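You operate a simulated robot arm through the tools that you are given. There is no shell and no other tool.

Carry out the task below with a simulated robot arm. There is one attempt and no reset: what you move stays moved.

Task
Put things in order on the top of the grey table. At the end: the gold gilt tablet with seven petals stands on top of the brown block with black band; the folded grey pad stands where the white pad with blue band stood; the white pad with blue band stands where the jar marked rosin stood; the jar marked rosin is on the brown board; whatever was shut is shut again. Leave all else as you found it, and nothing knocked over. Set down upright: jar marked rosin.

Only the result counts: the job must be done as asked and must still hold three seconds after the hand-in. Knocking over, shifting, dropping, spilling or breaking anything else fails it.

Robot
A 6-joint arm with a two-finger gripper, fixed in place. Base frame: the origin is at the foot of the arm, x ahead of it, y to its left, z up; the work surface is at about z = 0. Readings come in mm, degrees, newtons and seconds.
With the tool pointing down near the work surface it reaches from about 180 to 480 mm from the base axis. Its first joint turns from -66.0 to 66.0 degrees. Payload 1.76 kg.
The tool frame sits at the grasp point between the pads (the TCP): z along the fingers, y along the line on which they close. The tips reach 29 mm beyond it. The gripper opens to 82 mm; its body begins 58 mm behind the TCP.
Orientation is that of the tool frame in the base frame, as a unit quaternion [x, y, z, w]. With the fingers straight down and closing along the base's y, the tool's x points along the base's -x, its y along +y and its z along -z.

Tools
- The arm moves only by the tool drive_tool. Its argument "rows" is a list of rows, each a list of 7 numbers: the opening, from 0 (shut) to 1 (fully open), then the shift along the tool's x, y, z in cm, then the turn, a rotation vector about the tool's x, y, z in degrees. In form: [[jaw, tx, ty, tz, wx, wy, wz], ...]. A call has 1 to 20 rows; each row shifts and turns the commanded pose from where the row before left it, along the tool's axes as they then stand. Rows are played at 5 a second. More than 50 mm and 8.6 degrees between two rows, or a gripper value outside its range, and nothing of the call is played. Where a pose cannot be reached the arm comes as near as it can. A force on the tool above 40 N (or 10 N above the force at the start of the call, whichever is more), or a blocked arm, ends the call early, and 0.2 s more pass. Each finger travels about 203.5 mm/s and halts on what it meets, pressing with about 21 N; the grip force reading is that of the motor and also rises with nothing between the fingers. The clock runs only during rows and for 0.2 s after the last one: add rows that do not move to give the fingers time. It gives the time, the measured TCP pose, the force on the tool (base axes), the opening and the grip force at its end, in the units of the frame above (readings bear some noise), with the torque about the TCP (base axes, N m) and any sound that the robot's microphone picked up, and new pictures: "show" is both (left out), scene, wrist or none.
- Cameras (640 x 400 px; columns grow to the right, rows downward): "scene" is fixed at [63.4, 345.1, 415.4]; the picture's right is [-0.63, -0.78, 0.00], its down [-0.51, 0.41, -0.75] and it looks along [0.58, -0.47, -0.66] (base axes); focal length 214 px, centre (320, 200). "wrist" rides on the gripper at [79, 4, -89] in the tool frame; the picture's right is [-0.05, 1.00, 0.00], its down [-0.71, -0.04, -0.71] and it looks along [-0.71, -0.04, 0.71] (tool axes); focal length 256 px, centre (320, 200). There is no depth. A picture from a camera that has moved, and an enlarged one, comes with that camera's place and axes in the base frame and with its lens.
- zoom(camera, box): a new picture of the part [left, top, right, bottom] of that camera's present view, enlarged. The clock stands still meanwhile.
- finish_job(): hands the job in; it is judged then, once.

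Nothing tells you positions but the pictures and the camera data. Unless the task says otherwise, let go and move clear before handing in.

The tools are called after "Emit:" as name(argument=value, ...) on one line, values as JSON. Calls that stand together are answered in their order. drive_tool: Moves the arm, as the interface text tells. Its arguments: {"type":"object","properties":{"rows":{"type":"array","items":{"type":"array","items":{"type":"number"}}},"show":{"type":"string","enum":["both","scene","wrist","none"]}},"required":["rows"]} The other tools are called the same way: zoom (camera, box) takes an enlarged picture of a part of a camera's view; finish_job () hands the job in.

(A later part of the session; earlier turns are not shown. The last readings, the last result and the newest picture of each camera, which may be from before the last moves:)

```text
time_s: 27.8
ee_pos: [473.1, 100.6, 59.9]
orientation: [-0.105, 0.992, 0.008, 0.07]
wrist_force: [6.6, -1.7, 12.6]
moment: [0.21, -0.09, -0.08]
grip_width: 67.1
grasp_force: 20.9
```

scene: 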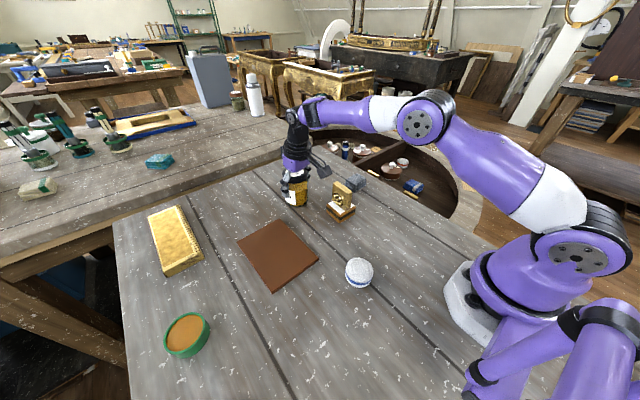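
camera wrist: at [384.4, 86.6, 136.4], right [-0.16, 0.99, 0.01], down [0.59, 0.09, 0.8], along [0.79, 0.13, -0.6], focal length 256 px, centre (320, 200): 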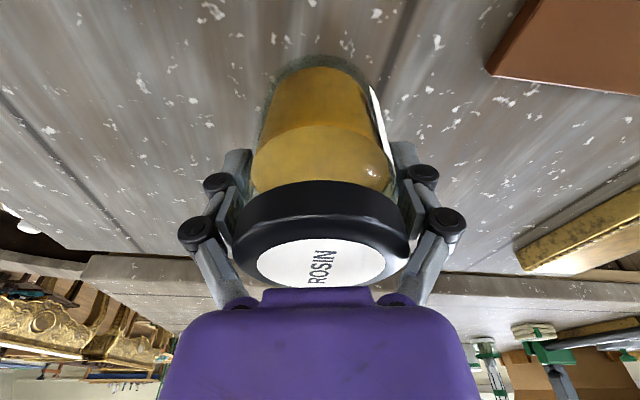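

Emit:
drive_tool(rows=[[0.5, -0.014, 0, -0.1, 0, 0, 0], [0.5, -0.014, 0, -0.1, 0, 0, 0], [0.5, 0, 0, 0, 0, 0, 0]], show="scene")

Emit:
zoom(camera="scene", box=[265, 150, 325, 215])

```text
time_s: 28.6
ee_pos: [472.0, 100.5, 61.8]
orientation: [-0.105, 0.992, 0.008, 0.069]
wrist_force: [-0.1, 0.1, -0.4]
moment: [0.0, 0.0, -0.01]
grip_width: 66.5
grasp_force: 21.2
```

scene: 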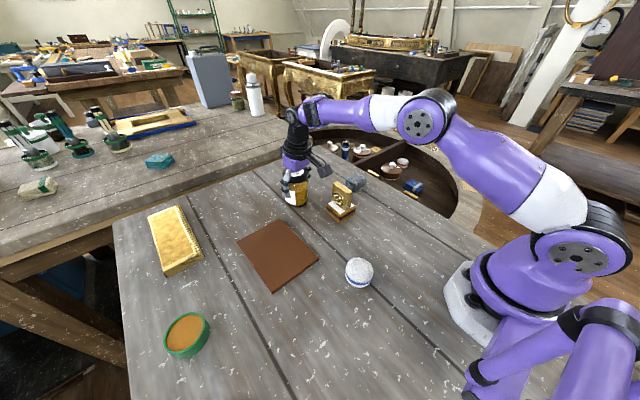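

```text
6.15 times, centred on (295, 182) of scene
camera zoom: at [63.4, 345.1, 415.4], right [-0.63, -0.78, 0.0], down [-0.51, 0.41, -0.75], along [0.58, -0.47, -0.66], focal length 1320 px, centre (474, 308)
```

zoom: 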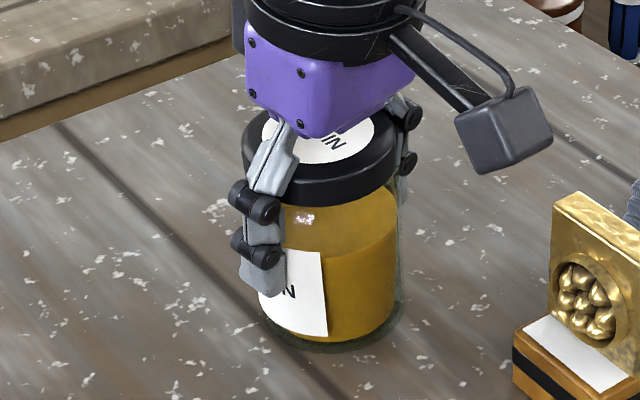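

The jar is free of table force and held. Lifting 3 cm while checking it stays upright.

Emit:
drive_tool(rows=[[0.5, -0.071, 0, -0.495, 0, 0, 0], [0.5, -0.142, 0, -0.99, 0, 0, 0], [0.5, -0.142, 0, -0.99, 0, 0, 0], [0.5, -0.071, 0, -0.495, 0, 0, 0], [0.5, 0, 0, 0, 0, 0, 0]], show="both")

Emit:
zoom(camera="scene", box=[260, 140, 340, 215])

```text
time_s: 29.8
ee_pos: [472.3, 99.8, 93.1]
orientation: [-0.104, 0.992, 0.008, 0.07]
wrist_force: [-0.4, 0.2, -3.5]
moment: [0.0, 0.02, -0.02]
grip_width: 66.9
grasp_force: 20.8
camera wrist: at [383.7, 86.9, 170.0], right [-0.16, 0.99, 0.01], down [0.59, 0.09, 0.8], along [0.79, 0.13, -0.6], focal length 256 px, centre (320, 200)
```

scene: 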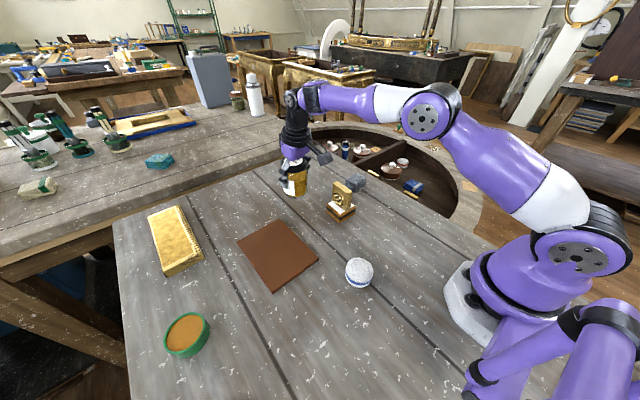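
wrist: 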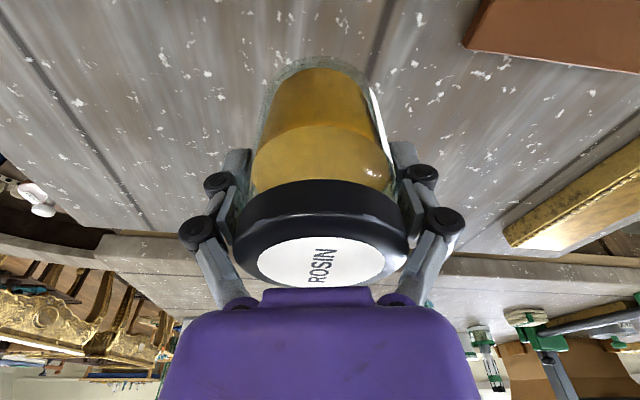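

```text
5.33 times, centred on (300, 178) of scene
camera zoom: at [63.4, 345.1, 415.4], right [-0.63, -0.78, 0.0], down [-0.51, 0.41, -0.75], along [0.58, -0.47, -0.66], focal length 1144 px, centre (427, 320)
```

zoom: 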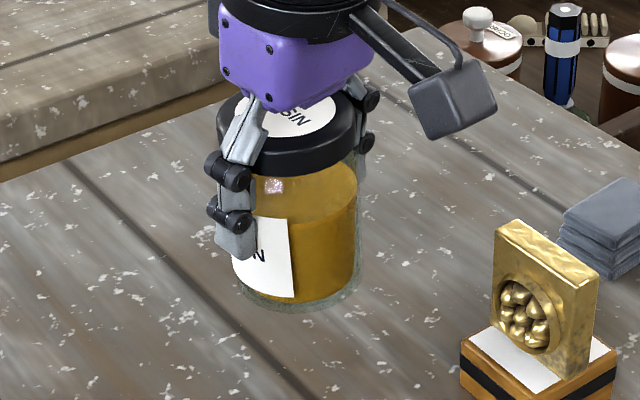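

The jar is lifted (3.5 N), upright and steady. Carrying it over to the brown board.

Emit:
drive_tool(rows=[[0.5, 0.5, 0.81, -0.073, 0, 0, 0], [0.5, 1.001, 1.619, -0.1454, 0, 0, 0], [0.5, 1.001, 1.619, -0.1454, 0, 0, 0], [0.5, 1.001, 1.619, -0.1454, 0, 0, 0], [0.5, 1.001, 1.619, -0.1454, 0, 0, 0], [0.5, 1.001, 1.619, -0.1454, 0, 0, 0], [0.5, 1.001, 1.619, -0.1454, 0, 0, 0], [0.5, 1.001, 1.619, -0.1454, 0, 0, 0], [0.5, 1.001, 1.619, -0.1454, 0, 0, 0], [0.5, 1.001, 1.619, -0.1454, 0, 0, 0], [0.5, 0.5, 0.81, -0.073, 0, 0, 0], [0.5, 0, 0, 0, 0, 0, 0]], show="both")

Emit:
zoom(camera="scene", box=[210, 180, 350, 300])

```text
time_s: 32.4
ee_pos: [340.1, 237.4, 93.6]
orientation: [-0.105, 0.992, 0.008, 0.071]
wrist_force: [-0.3, 0.0, -3.8]
moment: [-0.01, 0.04, 0.01]
grip_width: 66.6
grasp_force: 20.6
camera wrist: at [250.7, 223.4, 170.3], right [-0.16, 0.99, 0.01], down [0.59, 0.09, 0.8], along [0.79, 0.13, -0.6], focal length 256 px, centre (320, 200)
```

scene: 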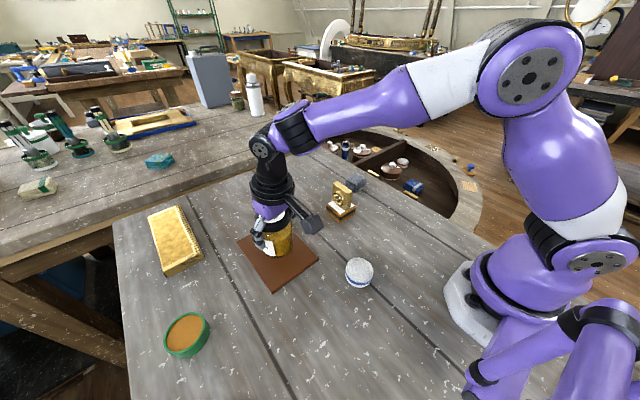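
wrist: 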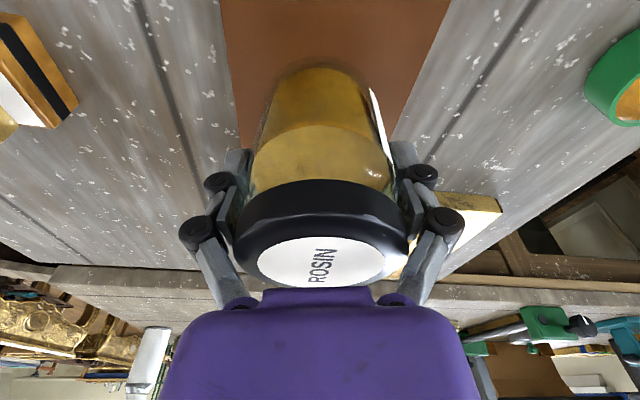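

```text
3.33 times, centred on (280, 240) of scene
camera zoom: at [63.4, 345.1, 415.4], right [-0.63, -0.78, 0.0], down [-0.51, 0.41, -0.75], along [0.58, -0.47, -0.66], focal length 715 px, centre (453, 67)
```

zoom: 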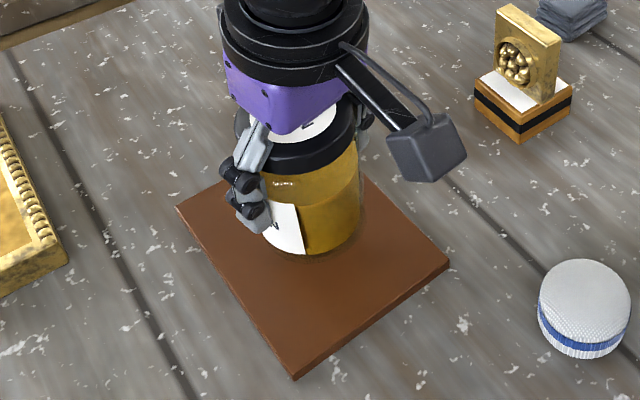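

The jar is over the board. Lowering 2 cm, then in millimetre steps until contact.

Emit:
drive_tool(rows=[[0.5, 0.142, 0, 0.99, 0, 0, 0], [0.5, 0.114, 0, 0.792, 0, 0, 0], [0.5, 0.029, 0, 0.198, 0, 0, 0], [0.5, 0, 0, 0, 0, 0, 0]], show="none")

Emit:
zoom(camera="scene", box=[230, 200, 330, 295])

```text
time_s: 33.4
ee_pos: [340.8, 236.7, 73.0]
orientation: [-0.104, 0.992, 0.007, 0.07]
wrist_force: [0.0, -0.7, -3.7]
moment: [0.02, 0.0, -0.03]
grip_width: 66.5
grasp_force: 20.8
```

```text
4.21 times, centred on (280, 248) of scene
camera zoom: at [63.4, 345.1, 415.4], right [-0.63, -0.78, 0.0], down [-0.51, 0.41, -0.75], along [0.58, -0.47, -0.66], focal length 903 px, centre (488, 0)
```

zoom: 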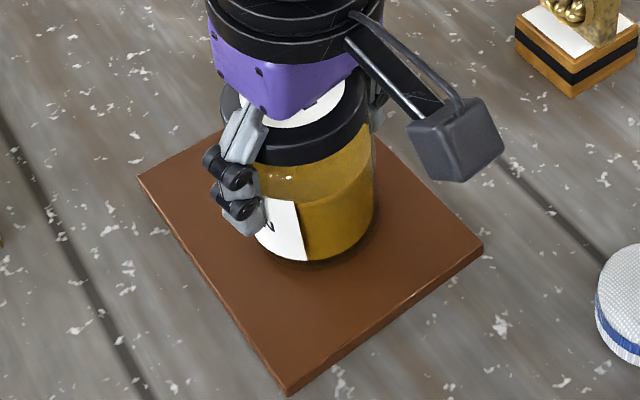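

Emit:
drive_tool(rows=[[0.5, 0.0142, 0, 0.099, 0, 0, 0], [0.5, 0.0142, 0, 0.099, 0, 0, 0], [0.5, 0.0142, 0, 0.099, 0, 0, 0], [0.5, 0, 0, 0, 0, 0, 0]], show="none")

```text
time_s: 34.4
ee_pos: [340.8, 238.1, 71.4]
orientation: [-0.104, 0.992, 0.007, 0.072]
wrist_force: [-2.4, -3.2, 10.8]
moment: [-0.23, 0.5, 0.11]
grip_width: 66.8
grasp_force: 21.2
```

Contact with the board (≈14 N). I'll ease off half a millimetre and release slowly.

Emit:
drive_tool(rows=[[0.5, -0.007, 0, -0.05, 0, 0, 0], [0.5, 0, 0, 0, 0, 0, 0]], show="none")

Emit:
drive_tool(rows=[[0.83, 0, 0, 0, 0, 0, 0], [0.86, 0, 0, 0, 0, 0, 0], [0.9, 0, 0, 0, 0, 0, 0], [0.95, 0, 0, 0, 0, 0, 0], [1, 0, 0, 0, 0, 0, 0], [1, 0, 0, 0, 0, 0, 0]], show="both")

Emit:
zoom(camera="scene", box=[230, 190, 330, 295])

```text
time_s: 35.0
ee_pos: [342.5, 237.9, 70.2]
orientation: [-0.104, 0.992, 0.007, 0.072]
wrist_force: [2.0, 1.9, 1.9]
moment: [0.1, 0.08, -0.05]
grip_width: 66.4
grasp_force: 21.2
```

```text
time_s: 36.4
ee_pos: [339.5, 237.3, 70.9]
orientation: [-0.104, 0.992, 0.008, 0.07]
wrist_force: [0.8, -0.5, -0.4]
moment: [-0.01, -0.02, 0.01]
grip_width: 82.0
grasp_force: 0.0
camera wrist: at [251.7, 223.7, 147.6], right [-0.16, 0.99, 0.01], down [0.59, 0.09, 0.8], along [0.79, 0.13, -0.6], focal length 256 px, centre (320, 200)
```

scene: 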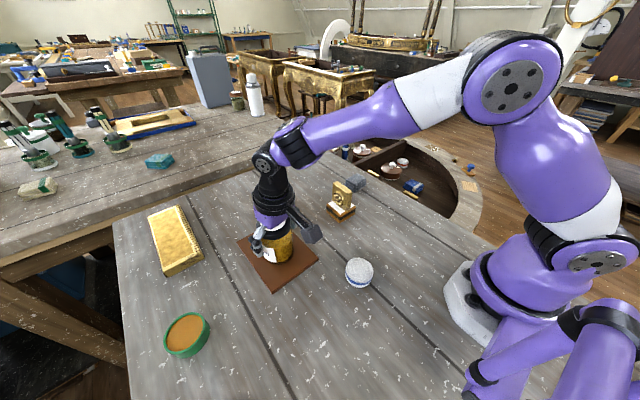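
wrist: 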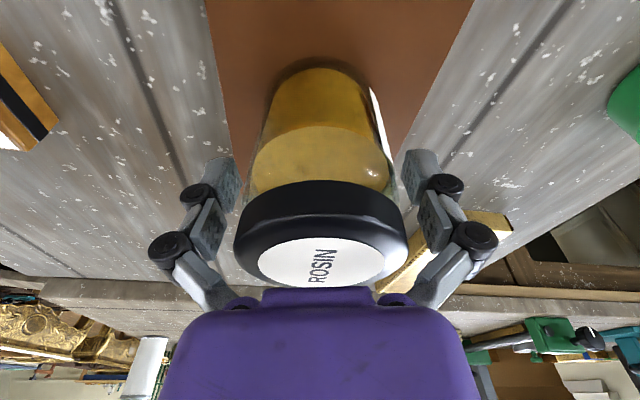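

```text
3.81 times, centred on (280, 242) of scene
camera zoom: at [63.4, 345.1, 415.4], right [-0.63, -0.78, 0.0], down [-0.51, 0.41, -0.75], along [0.58, -0.47, -0.66], focal length 817 px, centre (472, 38)
```

zoom: 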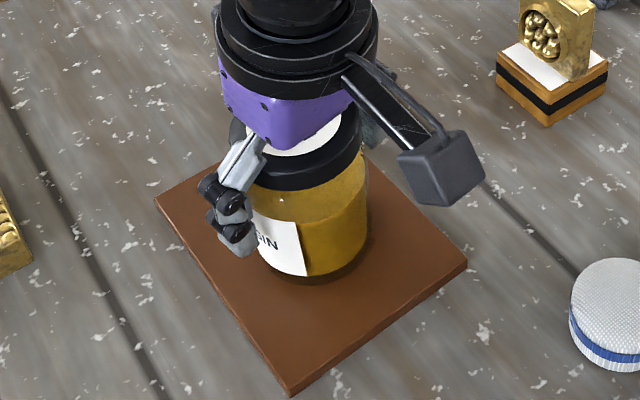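

The jar stands upright on the board. I'll withdraw upward along the tool axis and look at everything.

Emit:
drive_tool(rows=[[1, 0, 0, -1, 0, 0, 0], [1, 0, 0, -2, 0, 0, 0], [1, 0, 0, -3, 0, 0, 0], [1, 0, 0, -3, 0, 0, 0], [1, 0, 0, -3, 0, 0, 0], [1, 0, 0, 0, 0, 0, 0]], show="both")

Emit:
zoom(camera="scene", box=[210, 190, 330, 300])

```text
time_s: 37.8
ee_pos: [322.1, 235.9, 191.6]
orientation: [-0.104, 0.992, 0.007, 0.07]
wrist_force: [0.3, -0.3, -0.9]
moment: [0.0, -0.04, 0.0]
grip_width: 81.8
grasp_force: 0.1
camera wrist: at [233.9, 221.7, 266.4], right [-0.16, 0.99, 0.01], down [0.59, 0.09, 0.8], along [0.79, 0.13, -0.6], focal length 256 px, centre (320, 200)
```

scene: 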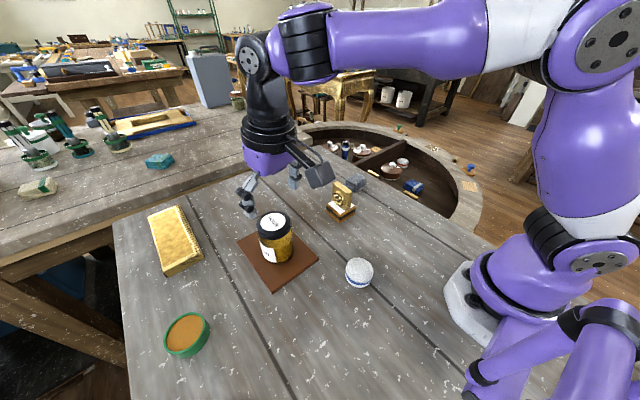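
wrist: 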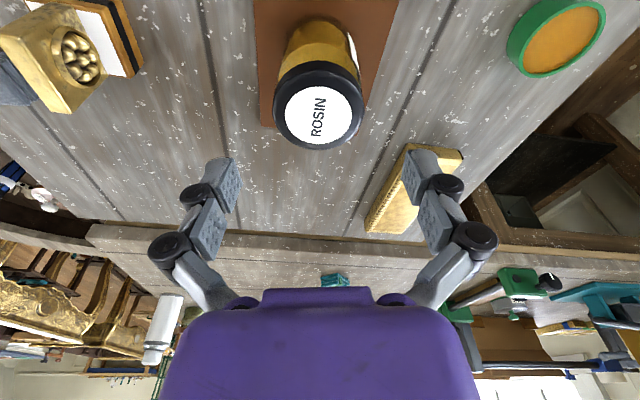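

```text
3.64 times, centred on (270, 245) of scene
camera zoom: at [63.4, 345.1, 415.4], right [-0.63, -0.78, 0.0], down [-0.51, 0.41, -0.75], along [0.58, -0.47, -0.66], focal length 780 px, centre (502, 36)
```

zoom: 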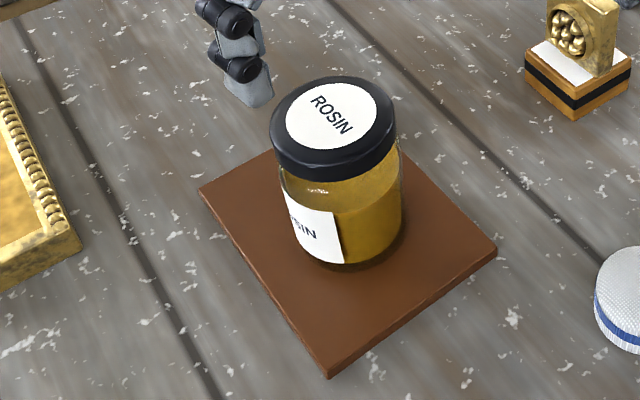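

Jar done. Now I'll move above the white pad with the blue band to measure it, keeping the same tilt.

Emit:
drive_tool(rows=[[1, 2.501, -1.1945, 0.342, 0, 0, 0], [1, 2.501, -1.1945, 0.342, 0, 0, 0], [1, 2.501, -1.1945, 0.342, 0, 0, 0], [1, 2.501, -1.1945, 0.342, 0, 0, 0], [1, 2.501, -1.1945, 0.342, 0, 0, 0], [1, 2.501, -1.1945, 0.342, 0, 0, 0], [1, 0, 0, 0, 0, 0, 0]], show="both")

Emit:
zoom(camera="wrist", box=[260, 0, 380, 100])

```text
time_s: 39.4
ee_pos: [195.4, 134.9, 146.9]
orientation: [-0.105, 0.992, 0.007, 0.07]
wrist_force: [0.1, -0.5, -0.4]
moment: [0.02, -0.02, -0.02]
grip_width: 81.9
grasp_force: 0.0
camera wrist: at [106.1, 120.5, 223.4], right [-0.16, 0.99, 0.01], down [0.59, 0.09, 0.8], along [0.79, 0.13, -0.6], focal length 256 px, centre (320, 200)
```

scene: 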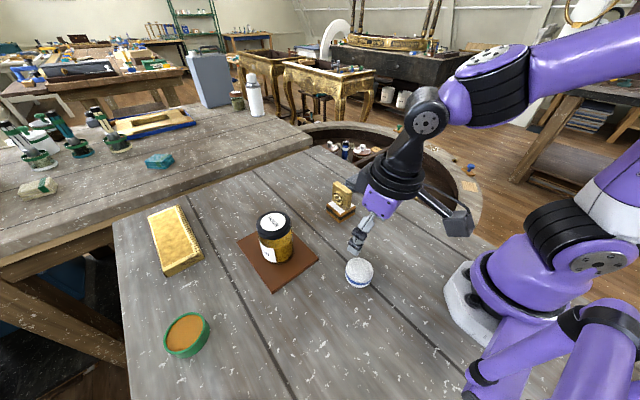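
wrist: 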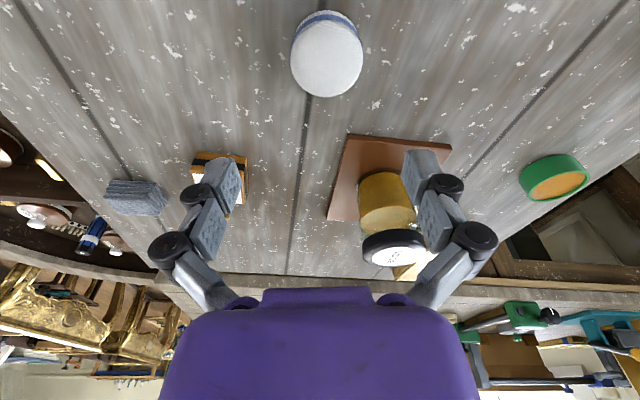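

```text
4.00 times, centred on (320, 50) of wrist
camera zoom: at [106.1, 120.5, 223.4], right [-0.16, 0.99, 0.01], down [0.59, 0.09, 0.8], along [0.79, 0.13, -0.6], focal length 1024 px, centre (320, 800)
```

zoom: 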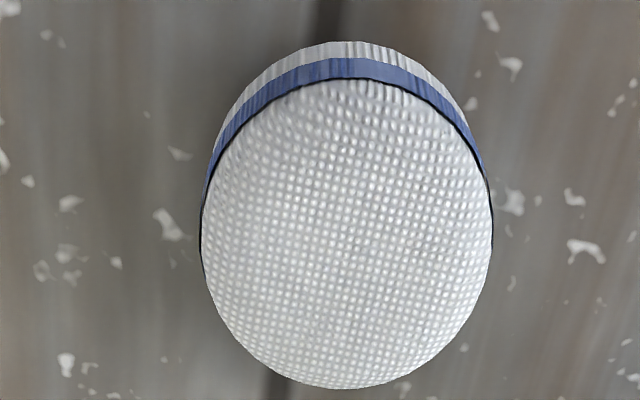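

The wrist view puts the pad about 5 mm further to +y than my scene estimate. I'll shift 5 mm and go lower for a closer, more accurate look before grasping.

Emit:
drive_tool(rows=[[1, 0.237, 0.5, 1.65, 0, 0, 0], [1, 0.237, 0, 1.65, 0, 0, 0], [1, 0.237, 0, 1.65, 0, 0, 0], [1, 0, 0, 0, 0, 0, 0], [1, 0, 0, 0, 0, 0, 0]], show="both")

Emit:
zoom(camera="wrist", box=[250, 20, 390, 140])

Emit:
zoom(camera="scene", box=[325, 225, 395, 300])

```text
time_s: 40.6
ee_pos: [195.1, 141.2, 98.2]
orientation: [-0.104, 0.992, 0.007, 0.071]
wrist_force: [0.1, 0.7, -0.2]
moment: [-0.02, -0.02, -0.02]
grip_width: 82.1
grasp_force: 0.0
camera wrist: at [105.8, 126.5, 174.9], right [-0.16, 0.99, 0.01], down [0.59, 0.09, 0.8], along [0.79, 0.13, -0.6], focal length 256 px, centre (320, 200)
```

scene: 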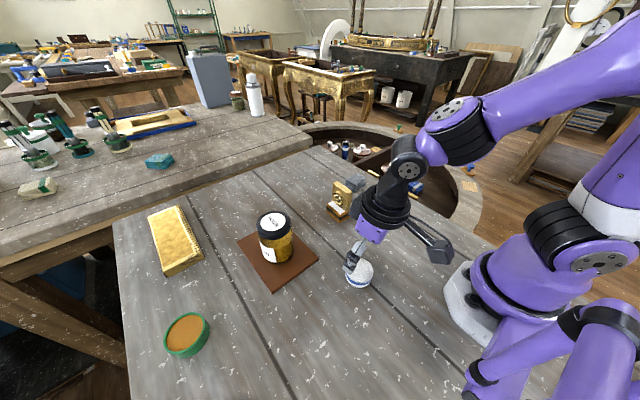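
wrist: 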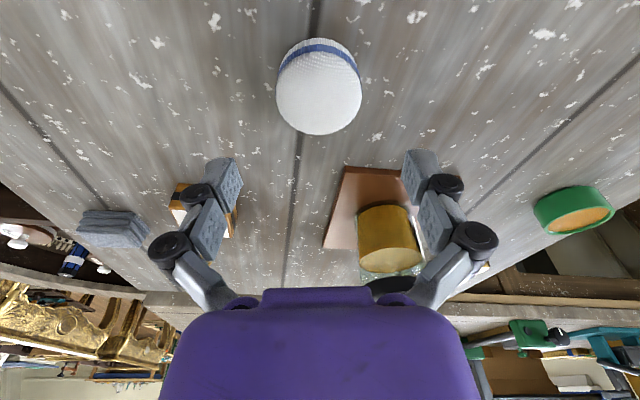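

```text
3.33 times, centred on (320, 80) of wrist
camera zoom: at [105.8, 126.5, 174.9], right [-0.16, 0.99, 0.01], down [0.59, 0.09, 0.8], along [0.79, 0.13, -0.6], focal length 853 px, centre (320, 600)
```

zoom: 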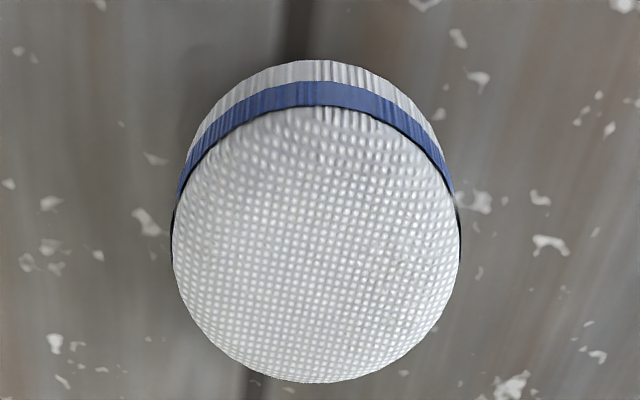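

```text
5.33 times, centred on (360, 262) of scene
camera zoom: at [63.4, 345.1, 415.4], right [-0.63, -0.78, 0.0], down [-0.51, 0.41, -0.75], along [0.58, -0.47, -0.66], focal length 1144 px, centre (107, -133)
```

zoom: 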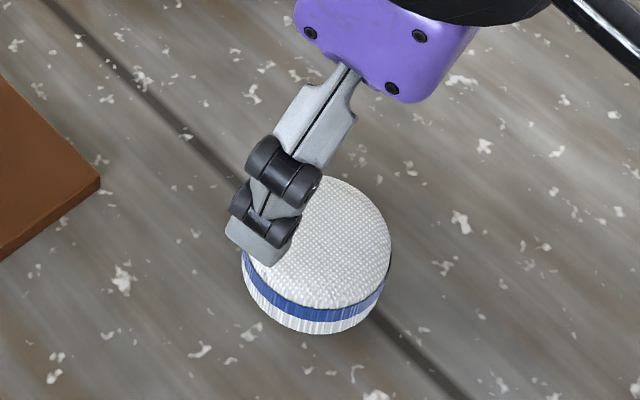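

Now the pad is laterally centred under the gripper, and its centre is roughly 3 mm further out. I'll descend to pad height with that small correction.

Emit:
drive_tool(rows=[[1, 0.1535, 0, 1.594, 0, 0, 0], [1, 0.1535, 0, 1.594, 0, 0, 0], [1, 0.1535, 0, 1.594, 0, 0, 0], [1, 0.1535, 0, 1.594, 0, 0, 0], [1, 0, 0, 0, 0, 0, 0]], show="both")

Emit:
zoom(camera="wrist", box=[200, 80, 440, 260])

Emit:
zoom(camera="scene", box=[325, 225, 395, 300])

```text
time_s: 41.8
ee_pos: [199.5, 139.1, 33.8]
orientation: [-0.103, 0.992, 0.007, 0.07]
wrist_force: [0.8, 1.2, 0.5]
moment: [0.01, 0.02, 0.0]
grip_width: 82.2
grasp_force: 0.0
camera wrist: at [110.2, 126.1, 111.2], right [-0.16, 0.99, 0.01], down [0.59, 0.09, 0.8], along [0.79, 0.13, -0.6], focal length 256 px, centre (320, 200)
```

scene: 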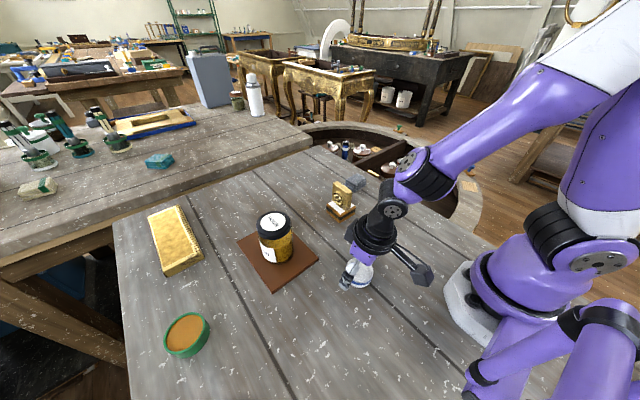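
wrist: 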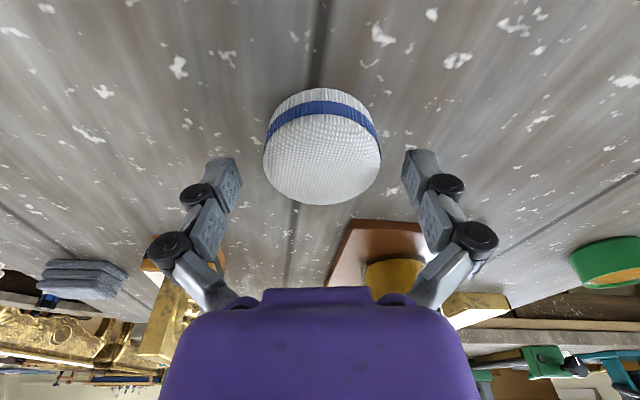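

```text
2.22 times, centred on (320, 170) of wrist
camera zoom: at [110.2, 126.1, 111.2], right [-0.16, 0.99, 0.01], down [0.59, 0.09, 0.8], along [0.79, 0.13, -0.6], focal length 569 px, centre (320, 267)
```

zoom: 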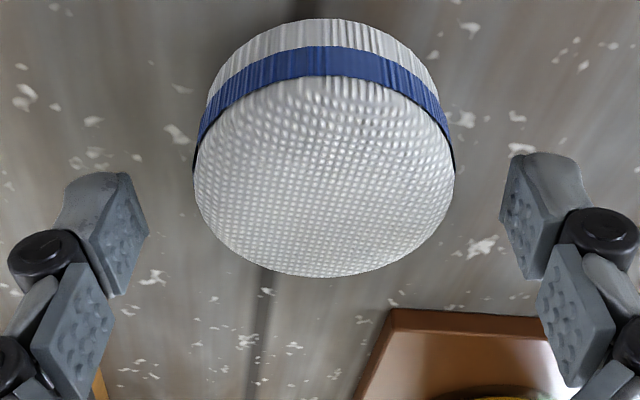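

```text
5.33 times, centred on (360, 262) of scene
camera zoom: at [63.4, 345.1, 415.4], right [-0.63, -0.78, 0.0], down [-0.51, 0.41, -0.75], along [0.58, -0.47, -0.66], focal length 1144 px, centre (107, -133)
```

zoom: 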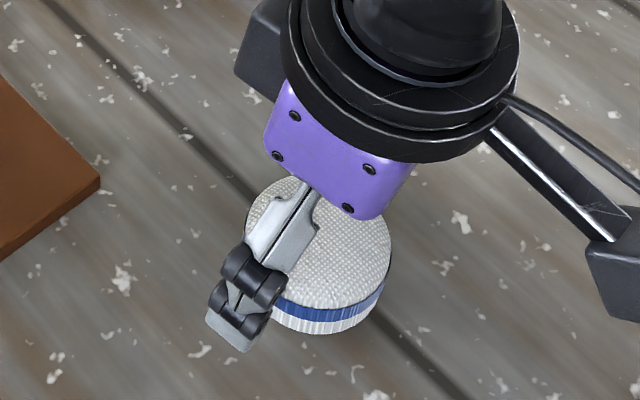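

The pad is centred between the fingers, both laterally and forward. Closing on it gently.

Emit:
drive_tool(rows=[[0.9, 0, 0, 0, 0, 0, 0], [0.8, 0, 0, 0, 0, 0, 0], [0.72, 0, 0, 0, 0, 0, 0], [0.6, 0, 0, 0, 0, 0, 0], [0.4, 0, 0, 0, 0, 0, 0], [0.4, 0, 0, 0, 0, 0, 0]], show="wrist")

Emit:
drive_tool(rows=[[0.4, 0, 0, 0, 0, 0, 0]], show="none")

Emit:
drive_tool(rows=[[0.4, 0, 0, 0, 0, 0, 0]], show="none")

Emit:
drive_tool(rows=[[0.4, 0, 0, 0, 0, 0, 0]], show="none")

Emit:
drive_tool(rows=[[0.4, 0, 0, 0, 0, 0, 0]], show="none")

```text
time_s: 43.2
ee_pos: [198.6, 140.3, 33.8]
orientation: [-0.105, 0.992, 0.008, 0.072]
wrist_force: [-0.7, 0.2, 10.2]
moment: [0.06, 0.08, -0.01]
grip_width: 52.6
grasp_force: 21.2
camera wrist: at [110.4, 126.2, 111.5], right [-0.16, 0.99, 0.01], down [0.59, 0.09, 0.8], along [0.79, 0.13, -0.6], focal length 256 px, centre (320, 200)
```

wrist: 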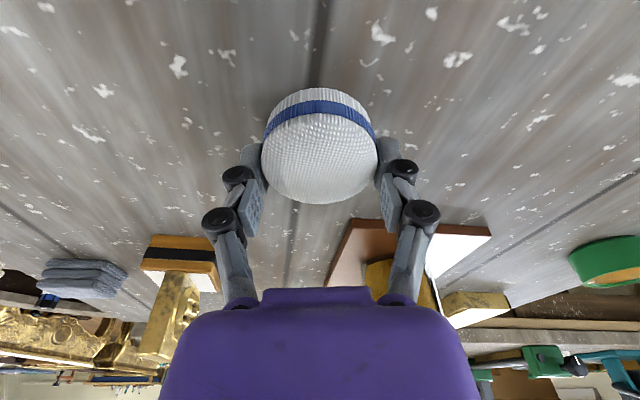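

```text
time_s: 43.6
ee_pos: [200.2, 139.9, 34.0]
orientation: [-0.104, 0.992, 0.008, 0.071]
wrist_force: [-0.7, 0.2, 9.6]
moment: [0.05, 0.06, -0.02]
grip_width: 52.6
grasp_force: 20.7
```

```text
time_s: 44.0
ee_pos: [198.7, 139.5, 34.7]
orientation: [-0.104, 0.992, 0.007, 0.071]
wrist_force: [1.3, 0.9, 8.5]
moment: [0.06, 0.04, -0.02]
grip_width: 52.6
grasp_force: 21.3
```

```text
time_s: 44.4
ee_pos: [199.1, 140.9, 34.5]
orientation: [-0.104, 0.992, 0.007, 0.07]
wrist_force: [1.4, 1.8, 6.6]
moment: [0.09, 0.01, -0.02]
grip_width: 52.5
grasp_force: 21.0
```

```text
time_s: 44.8
ee_pos: [199.9, 139.4, 35.3]
orientation: [-0.104, 0.992, 0.008, 0.07]
wrist_force: [1.8, 0.9, 6.8]
moment: [0.07, 0.02, -0.02]
grip_width: 52.7
grasp_force: 21.0
```

The pad is gripped without shifting; its recorded position is about (199.3, 140.0). Lifting straight up.

Emit:
drive_tool(rows=[[0.4, -0.071, 0, -0.495, 0, 0, 0], [0.4, -0.142, 0, -0.99, 0, 0, 0], [0.4, -0.285, 0, -1.979, 0, 0, 0], [0.4, -0.356, 0, -2.474, 0, 0, 0], [0.4, 0, 0, 0, 0, 0, 0]], show="both")

Emit:
zoom(camera="scene", box=[315, 205, 405, 295])

```text
time_s: 46.0
ee_pos: [197.5, 141.4, 94.7]
orientation: [-0.104, 0.992, 0.007, 0.07]
wrist_force: [0.1, 0.7, -0.7]
moment: [-0.01, -0.02, -0.01]
grip_width: 52.5
grasp_force: 21.0
camera wrist: at [109.1, 126.1, 171.3], right [-0.16, 0.99, 0.01], down [0.59, 0.09, 0.8], along [0.79, 0.13, -0.6], focal length 256 px, centre (320, 200)
```

scene: 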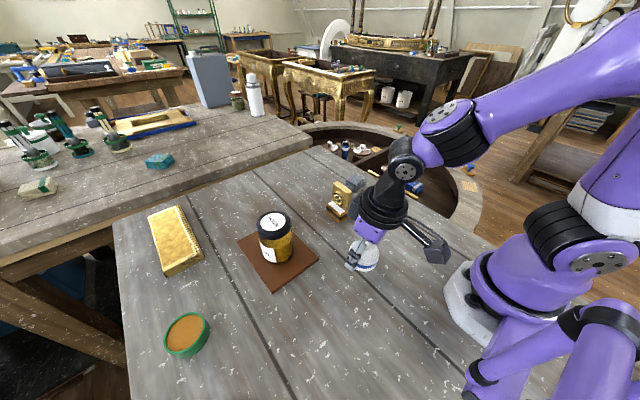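
wrist: 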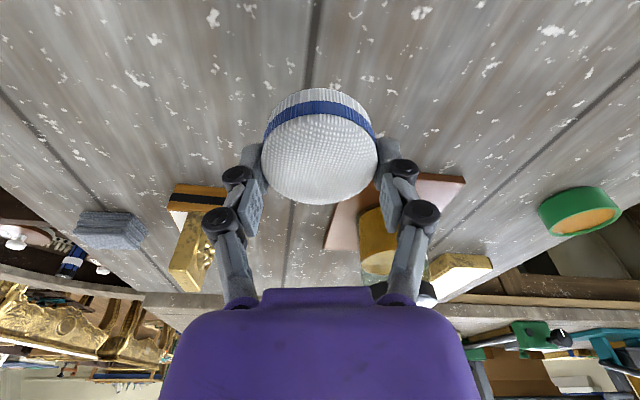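

```text
4.44 times, centred on (360, 250) of scene
camera zoom: at [63.4, 345.1, 415.4], right [-0.63, -0.78, 0.0], down [-0.51, 0.41, -0.75], along [0.58, -0.47, -0.66], focal length 953 px, centre (142, -22)
```

zoom: 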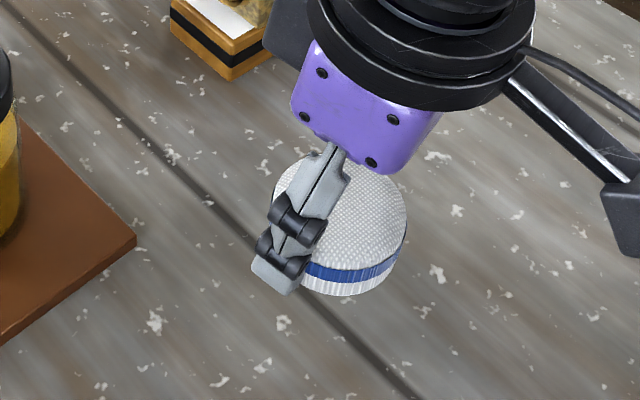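

The pad is held level. Carrying it between the block and the jar out to the jar's old place, at (473.2, 100.7).

Emit:
drive_tool(rows=[[0.4, -1.0655, -0.3968, 0.1957, 0, 0, 0], [0.4, -2.131, -0.7936, 0.3913, 0, 0, 0], [0.4, -2.131, -0.7936, 0.3913, 0, 0, 0], [0.4, -2.131, -0.7936, 0.3913, 0, 0, 0], [0.4, -2.131, -0.7936, 0.3913, 0, 0, 0], [0.4, -2.131, -0.7936, 0.3913, 0, 0, 0], [0.4, -2.131, -0.7936, 0.3913, 0, 0, 0], [0.4, -2.131, -0.7936, 0.3913, 0, 0, 0], [0.4, -2.131, -0.7936, 0.3913, 0, 0, 0], [0.4, -2.131, -0.7936, 0.3913, 0, 0, 0], [0.4, -2.131, -0.7936, 0.3913, 0, 0, 0], [0.4, -2.131, -0.7936, 0.3913, 0, 0, 0], [0.4, -1.0655, -0.3968, 0.1957, 0, 0, 0], [0.4, 0, 0, 0, 0, 0, 0]], show="both")

Emit:
drive_tool(rows=[[0.4, 0, 0, 0, 0, 0, 0]], show="none")

Emit:
drive_tool(rows=[[0.4, 0, 0, 0, 0, 0, 0]], show="none")

Emit:
drive_tool(rows=[[0.4, 0, 0, 0, 0, 0, 0]], show="none")

```text
time_s: 49.0
ee_pos: [473.8, 100.2, 83.6]
orientation: [-0.104, 0.992, 0.007, 0.071]
wrist_force: [-0.1, -0.1, -0.4]
moment: [-0.03, 0.0, 0.01]
grip_width: 52.7
grasp_force: 21.0
camera wrist: at [384.5, 86.3, 159.8], right [-0.16, 0.99, 0.01], down [0.59, 0.09, 0.8], along [0.79, 0.13, -0.6], focal length 256 px, centre (320, 200)
```

scene: 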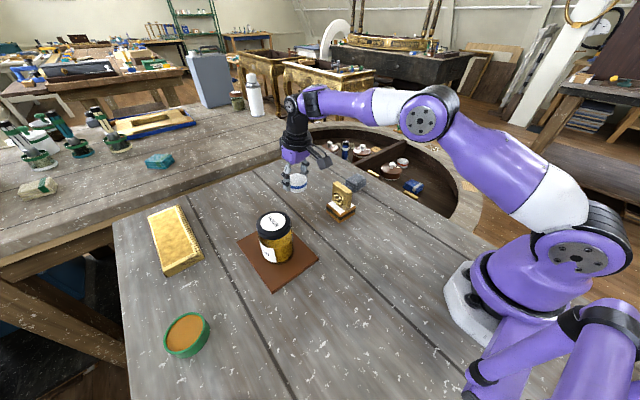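
wrist: 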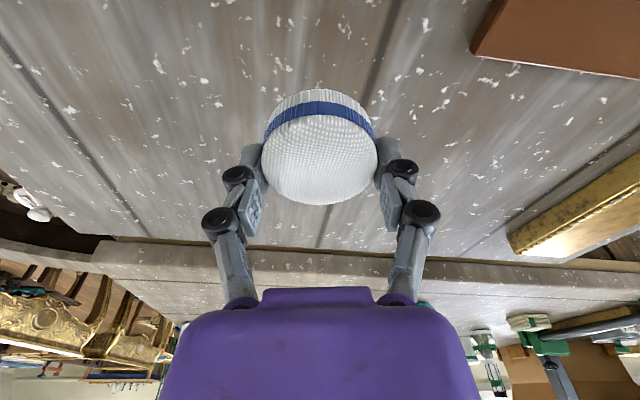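

```text
time_s: 49.4
ee_pos: [474.0, 100.4, 82.5]
orientation: [-0.104, 0.992, 0.007, 0.07]
wrist_force: [-0.4, -0.1, -0.4]
moment: [-0.03, -0.01, -0.01]
grip_width: 52.4
grasp_force: 20.7
```

```text
time_s: 49.8
ee_pos: [474.4, 100.7, 83.6]
orientation: [-0.105, 0.992, 0.007, 0.07]
wrist_force: [-0.8, 0.1, -0.2]
moment: [0.01, 0.0, 0.03]
grip_width: 52.7
grasp_force: 20.8
```

```text
time_s: 50.2
ee_pos: [474.4, 101.0, 82.5]
orientation: [-0.105, 0.992, 0.008, 0.071]
wrist_force: [-0.4, -0.1, 0.0]
moment: [-0.02, -0.01, -0.01]
grip_width: 52.8
grasp_force: 21.2
```

I'm over the jar's old place (≈(474, 100.6)). Lowering to just above the table.

Emit:
drive_tool(rows=[[0.4, 0.285, 0, 1.979, 0, 0, 0], [0.4, 0.228, 0, 1.583, 0, 0, 0], [0.4, 0.114, 0, 0.792, 0, 0, 0], [0.4, 0, 0, 0, 0, 0, 0], [0.4, 0, 0, 0, 0, 0, 0]], show="both")

Emit:
zoom(camera="scene", box=[270, 155, 370, 225])

```text
time_s: 51.4
ee_pos: [472.3, 101.0, 40.3]
orientation: [-0.104, 0.992, 0.008, 0.07]
wrist_force: [1.0, 0.5, 0.4]
moment: [-0.02, 0.0, 0.05]
grip_width: 52.6
grasp_force: 20.8
camera wrist: at [383.2, 86.7, 117.2], right [-0.16, 0.99, 0.01], down [0.59, 0.09, 0.8], along [0.79, 0.13, -0.6], focal length 256 px, centre (320, 200)
```

scene: 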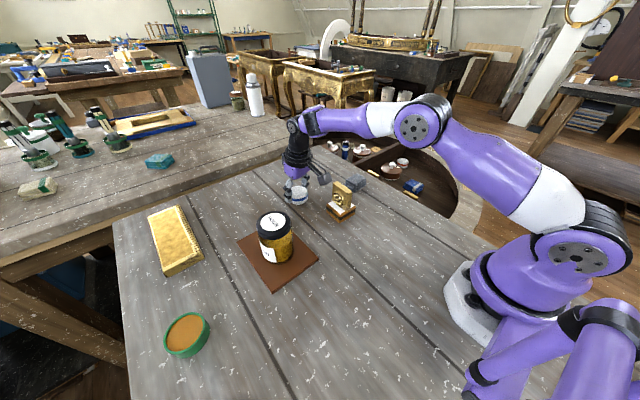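
wrist: 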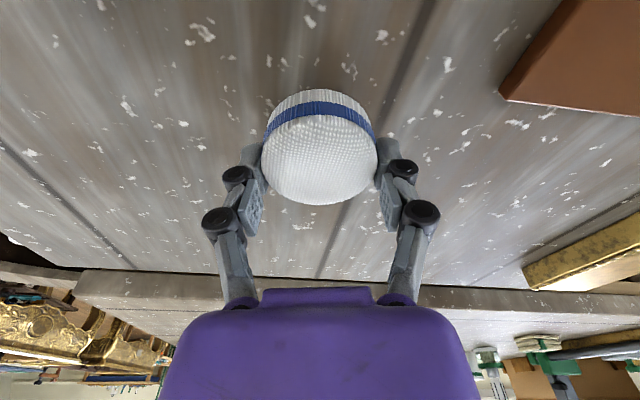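

```text
5.71 times, centred on (320, 190) of scene
camera zoom: at [63.4, 345.1, 415.4], right [-0.63, -0.78, 0.0], down [-0.51, 0.41, -0.75], along [0.58, -0.47, -0.66], focal length 1226 px, centre (320, 257)
```

zoom: 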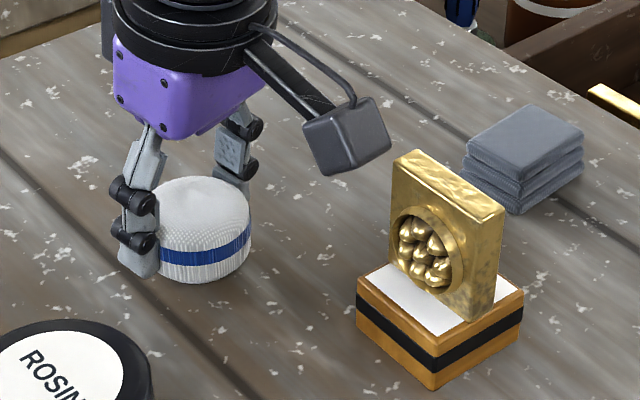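

The pad is just above the table. I'll zoom with the same box I used when the jar stood here, to compare positions directly.

Emit:
zoom(camera="scene", box=[265, 150, 325, 215])

Emit:
zoom(camera="scene", box=[260, 140, 400, 230])

```text
6.15 times, centred on (295, 182) of scene
camera zoom: at [63.4, 345.1, 415.4], right [-0.63, -0.78, 0.0], down [-0.51, 0.41, -0.75], along [0.58, -0.47, -0.66], focal length 1320 px, centre (474, 308)
```

zoom: 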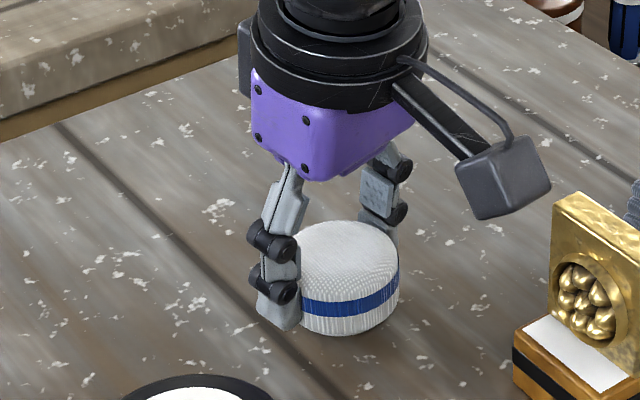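

```text
4.44 times, centred on (330, 185) of scene
camera zoom: at [63.4, 345.1, 415.4], right [-0.63, -0.78, 0.0], down [-0.51, 0.41, -0.75], along [0.58, -0.47, -0.66], focal length 953 px, centre (276, 267)
```

zoom: 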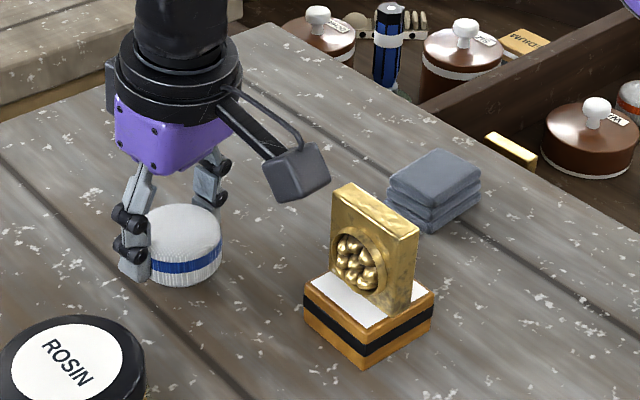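

Compared with the jar's old outline, the pad seems 2–4 mm short. I'll nudge it out about 3 mm, then lower it gently to contact.

Emit:
drive_tool(rows=[[0.4, -0.273, 0.095, 0.039, 0, 0, 0], [0.4, 0.0285, 0, 0.198, 0, 0, 0], [0.4, 0.0285, 0, 0.198, 0, 0, 0], [0.4, 0.0142, 0, 0.099, 0, 0, 0], [0.4, 0, 0, 0, 0, 0, 0]], show="none")

```text
time_s: 52.6
ee_pos: [473.1, 102.6, 35.7]
orientation: [-0.104, 0.992, 0.008, 0.07]
wrist_force: [0.2, -0.6, 0.3]
moment: [0.02, -0.02, 0.01]
grip_width: 52.6
grasp_force: 20.7
```

Emit:
drive_tool(rows=[[0.4, 0.0142, 0, 0.099, 0, 0, 0], [0.4, 0.0071, 0, 0.05, 0, 0, 0], [0.4, 0, 0, 0, 0, 0, 0]], show="none")

```text
time_s: 53.4
ee_pos: [474.4, 103.3, 34.2]
orientation: [-0.105, 0.992, 0.008, 0.071]
wrist_force: [-5.6, -2.0, 15.0]
moment: [0.09, 0.24, 0.03]
grip_width: 52.8
grasp_force: 20.6
```

The pad has touched down (15 N). I'll ease off slightly, release slowly and look.

Emit:
drive_tool(rows=[[0.4, -0.007, 0, -0.05, 0, 0, 0], [0.4, 0, 0, 0, 0, 0, 0], [0.66, 0, 0, 0, 0, 0, 0], [0.7, 0, 0, 0, 0, 0, 0], [0.8, 0, 0, 0, 0, 0, 0], [1, 0, 0, 0, 0, 0, 0], [1, 0, 0, 0, 0, 0, 0]], show="both")

Emit:
zoom(camera="scene", box=[265, 150, 325, 215])

```text
time_s: 55.0
ee_pos: [473.6, 102.8, 34.2]
orientation: [-0.104, 0.992, 0.007, 0.069]
wrist_force: [0.5, 1.1, 0.4]
moment: [-0.01, 0.04, 0.01]
grip_width: 82.1
grasp_force: 0.1
camera wrist: at [385.1, 88.5, 110.7], right [-0.16, 0.99, 0.01], down [0.59, 0.09, 0.8], along [0.79, 0.13, -0.6], focal length 256 px, centre (320, 200)
```

scene: 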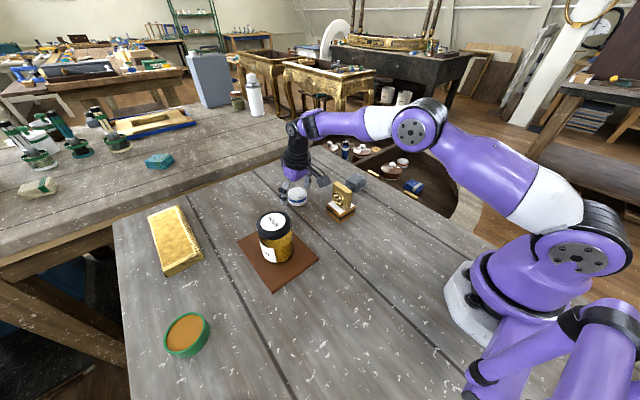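
wrist: 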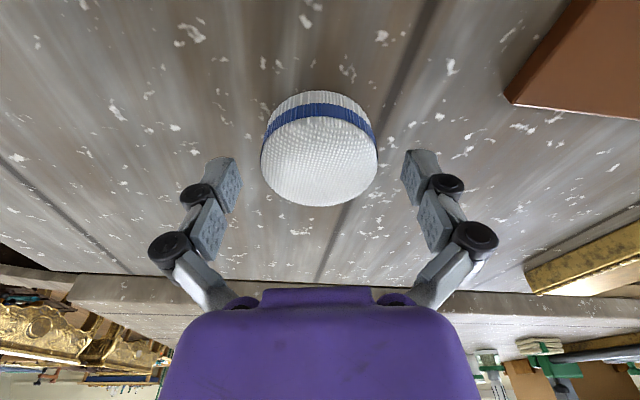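

```text
6.15 times, centred on (295, 182) of scene
camera zoom: at [63.4, 345.1, 415.4], right [-0.63, -0.78, 0.0], down [-0.51, 0.41, -0.75], along [0.58, -0.47, -0.66], focal length 1320 px, centre (474, 308)
```

zoom: 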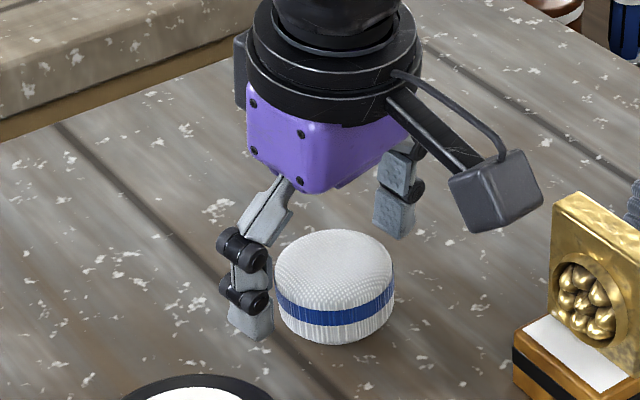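

The white pad now sits where the jar's base was (within about 2 mm). I'll withdraw upward and then go look at the grey pad.

Emit:
drive_tool(rows=[[1, 0, 0, -1, 0, 0, 0], [1, 0, 0, -2, 0, 0, 0], [1, 0, 0, -3, 0, 0, 0], [1, 0.5, 0, -3, 0, 0, 0], [1, 1, 0, -3, 0, 0, 0], [1, 1, 0, 0, 0, 0, 0], [1, 0, 0, 0, 0, 0, 0]], show="both")

Emit:
zoom(camera="scene", box=[260, 140, 400, 230])

```text
time_s: 56.6
ee_pos: [434.4, 93.7, 149.5]
orientation: [-0.104, 0.992, 0.007, 0.07]
wrist_force: [-0.2, -1.0, 0.3]
moment: [0.0, 0.0, -0.02]
grip_width: 82.2
grasp_force: 0.0
camera wrist: at [344.5, 80.3, 225.9], right [-0.16, 0.99, 0.01], down [0.59, 0.09, 0.8], along [0.79, 0.13, -0.6], focal length 256 px, centre (320, 200)
```

scene: 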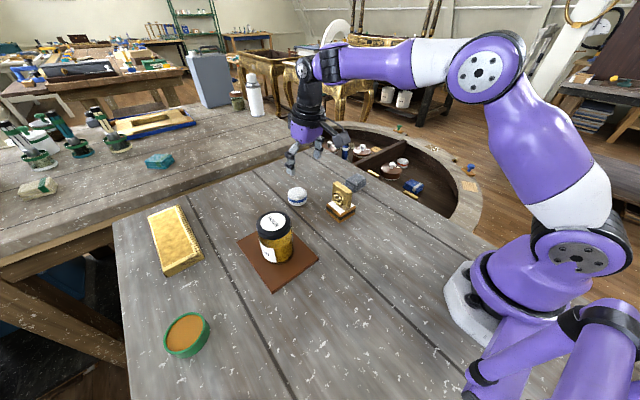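
wrist: 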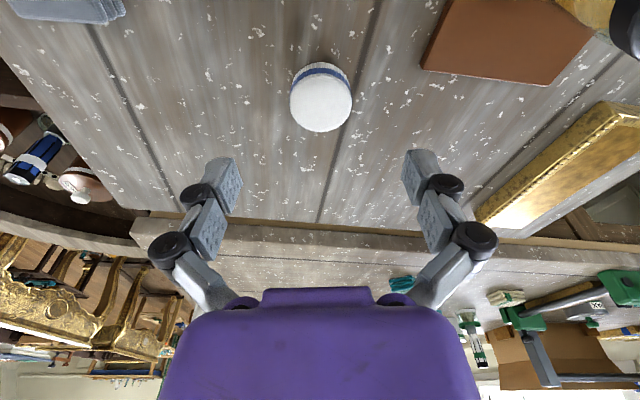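

```text
4.44 times, centred on (330, 185) of scene
camera zoom: at [63.3, 345.1, 415.4], right [-0.63, -0.78, 0.0], down [-0.51, 0.41, -0.75], along [0.58, -0.47, -0.66], focal length 953 px, centre (276, 267)
```

zoom: 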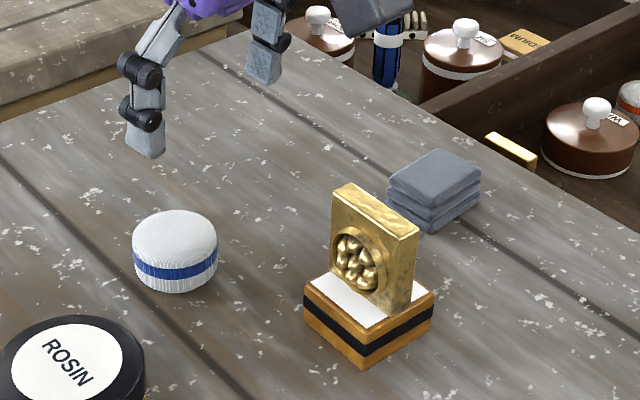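

The white pad matches the jar's old spot in the same view. Next I'll remove the tilt, set the yaw to about 4° to match the grey pad, and move above it.

Emit:
drive_tool(rows=[[1, 0, 0, 0, 0, 4.05, 0], [1, 0, 0, 0, 0, 4.05, 0], [1, 0, 0, 0, 0, 0, 8], [1, 0.496, -2.861, 0, 0, 0, 0], [1, 0.496, -2.861, 0, 0, 0, 0], [1, 0.496, -2.861, 0, 0, 0, 0], [1, 0.496, -2.861, 0, 0, 0, 0], [1, 0.496, -2.861, 0, 0, 0, 0], [1, 0.496, -2.861, 0, 0, 0, 0], [1, 0, 0, 0, 0, 0, 0], [1, 0, 0, 0, 0, 0, 0]], show="both")

Emit:
zoom(camera="wrist", box=[250, 20, 390, 140])

```text
time_s: 59.0
ee_pos: [414.9, -81.0, 149.0]
orientation: [-0.035, 0.999, 0.001, 0.0]
wrist_force: [0.3, 0.0, 0.2]
moment: [0.01, 0.01, -0.03]
grip_width: 82.1
grasp_force: 0.0
camera wrist: at [336.4, -81.0, 236.6], right [-0.02, 1.0, 0.0], down [0.71, 0.01, 0.71], along [0.71, 0.01, -0.71], focal length 256 px, centre (320, 200)
```

scene: 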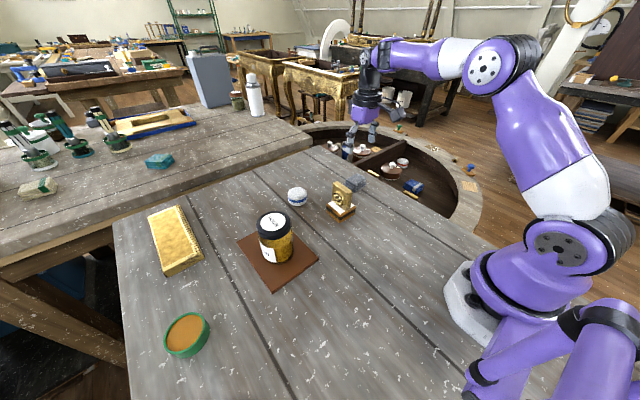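
wrist: 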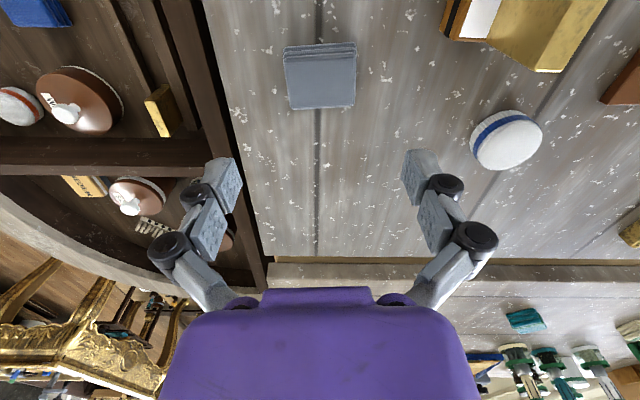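

```text
3.33 times, centred on (320, 80) of wrist
camera zoom: at [336.4, -81.0, 236.6], right [-0.02, 1.0, 0.0], down [0.71, 0.01, 0.71], along [0.71, 0.01, -0.71], focal length 853 px, centre (320, 600)
```

zoom: 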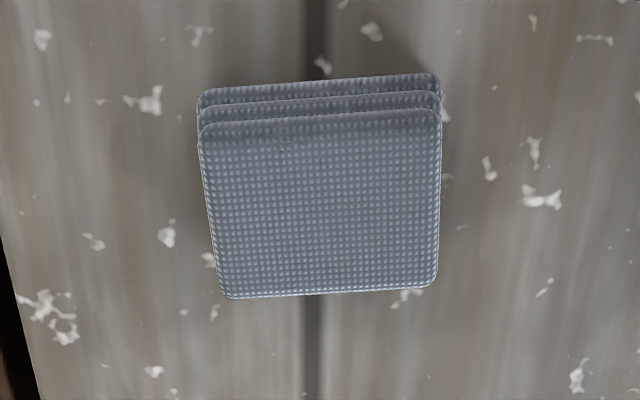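

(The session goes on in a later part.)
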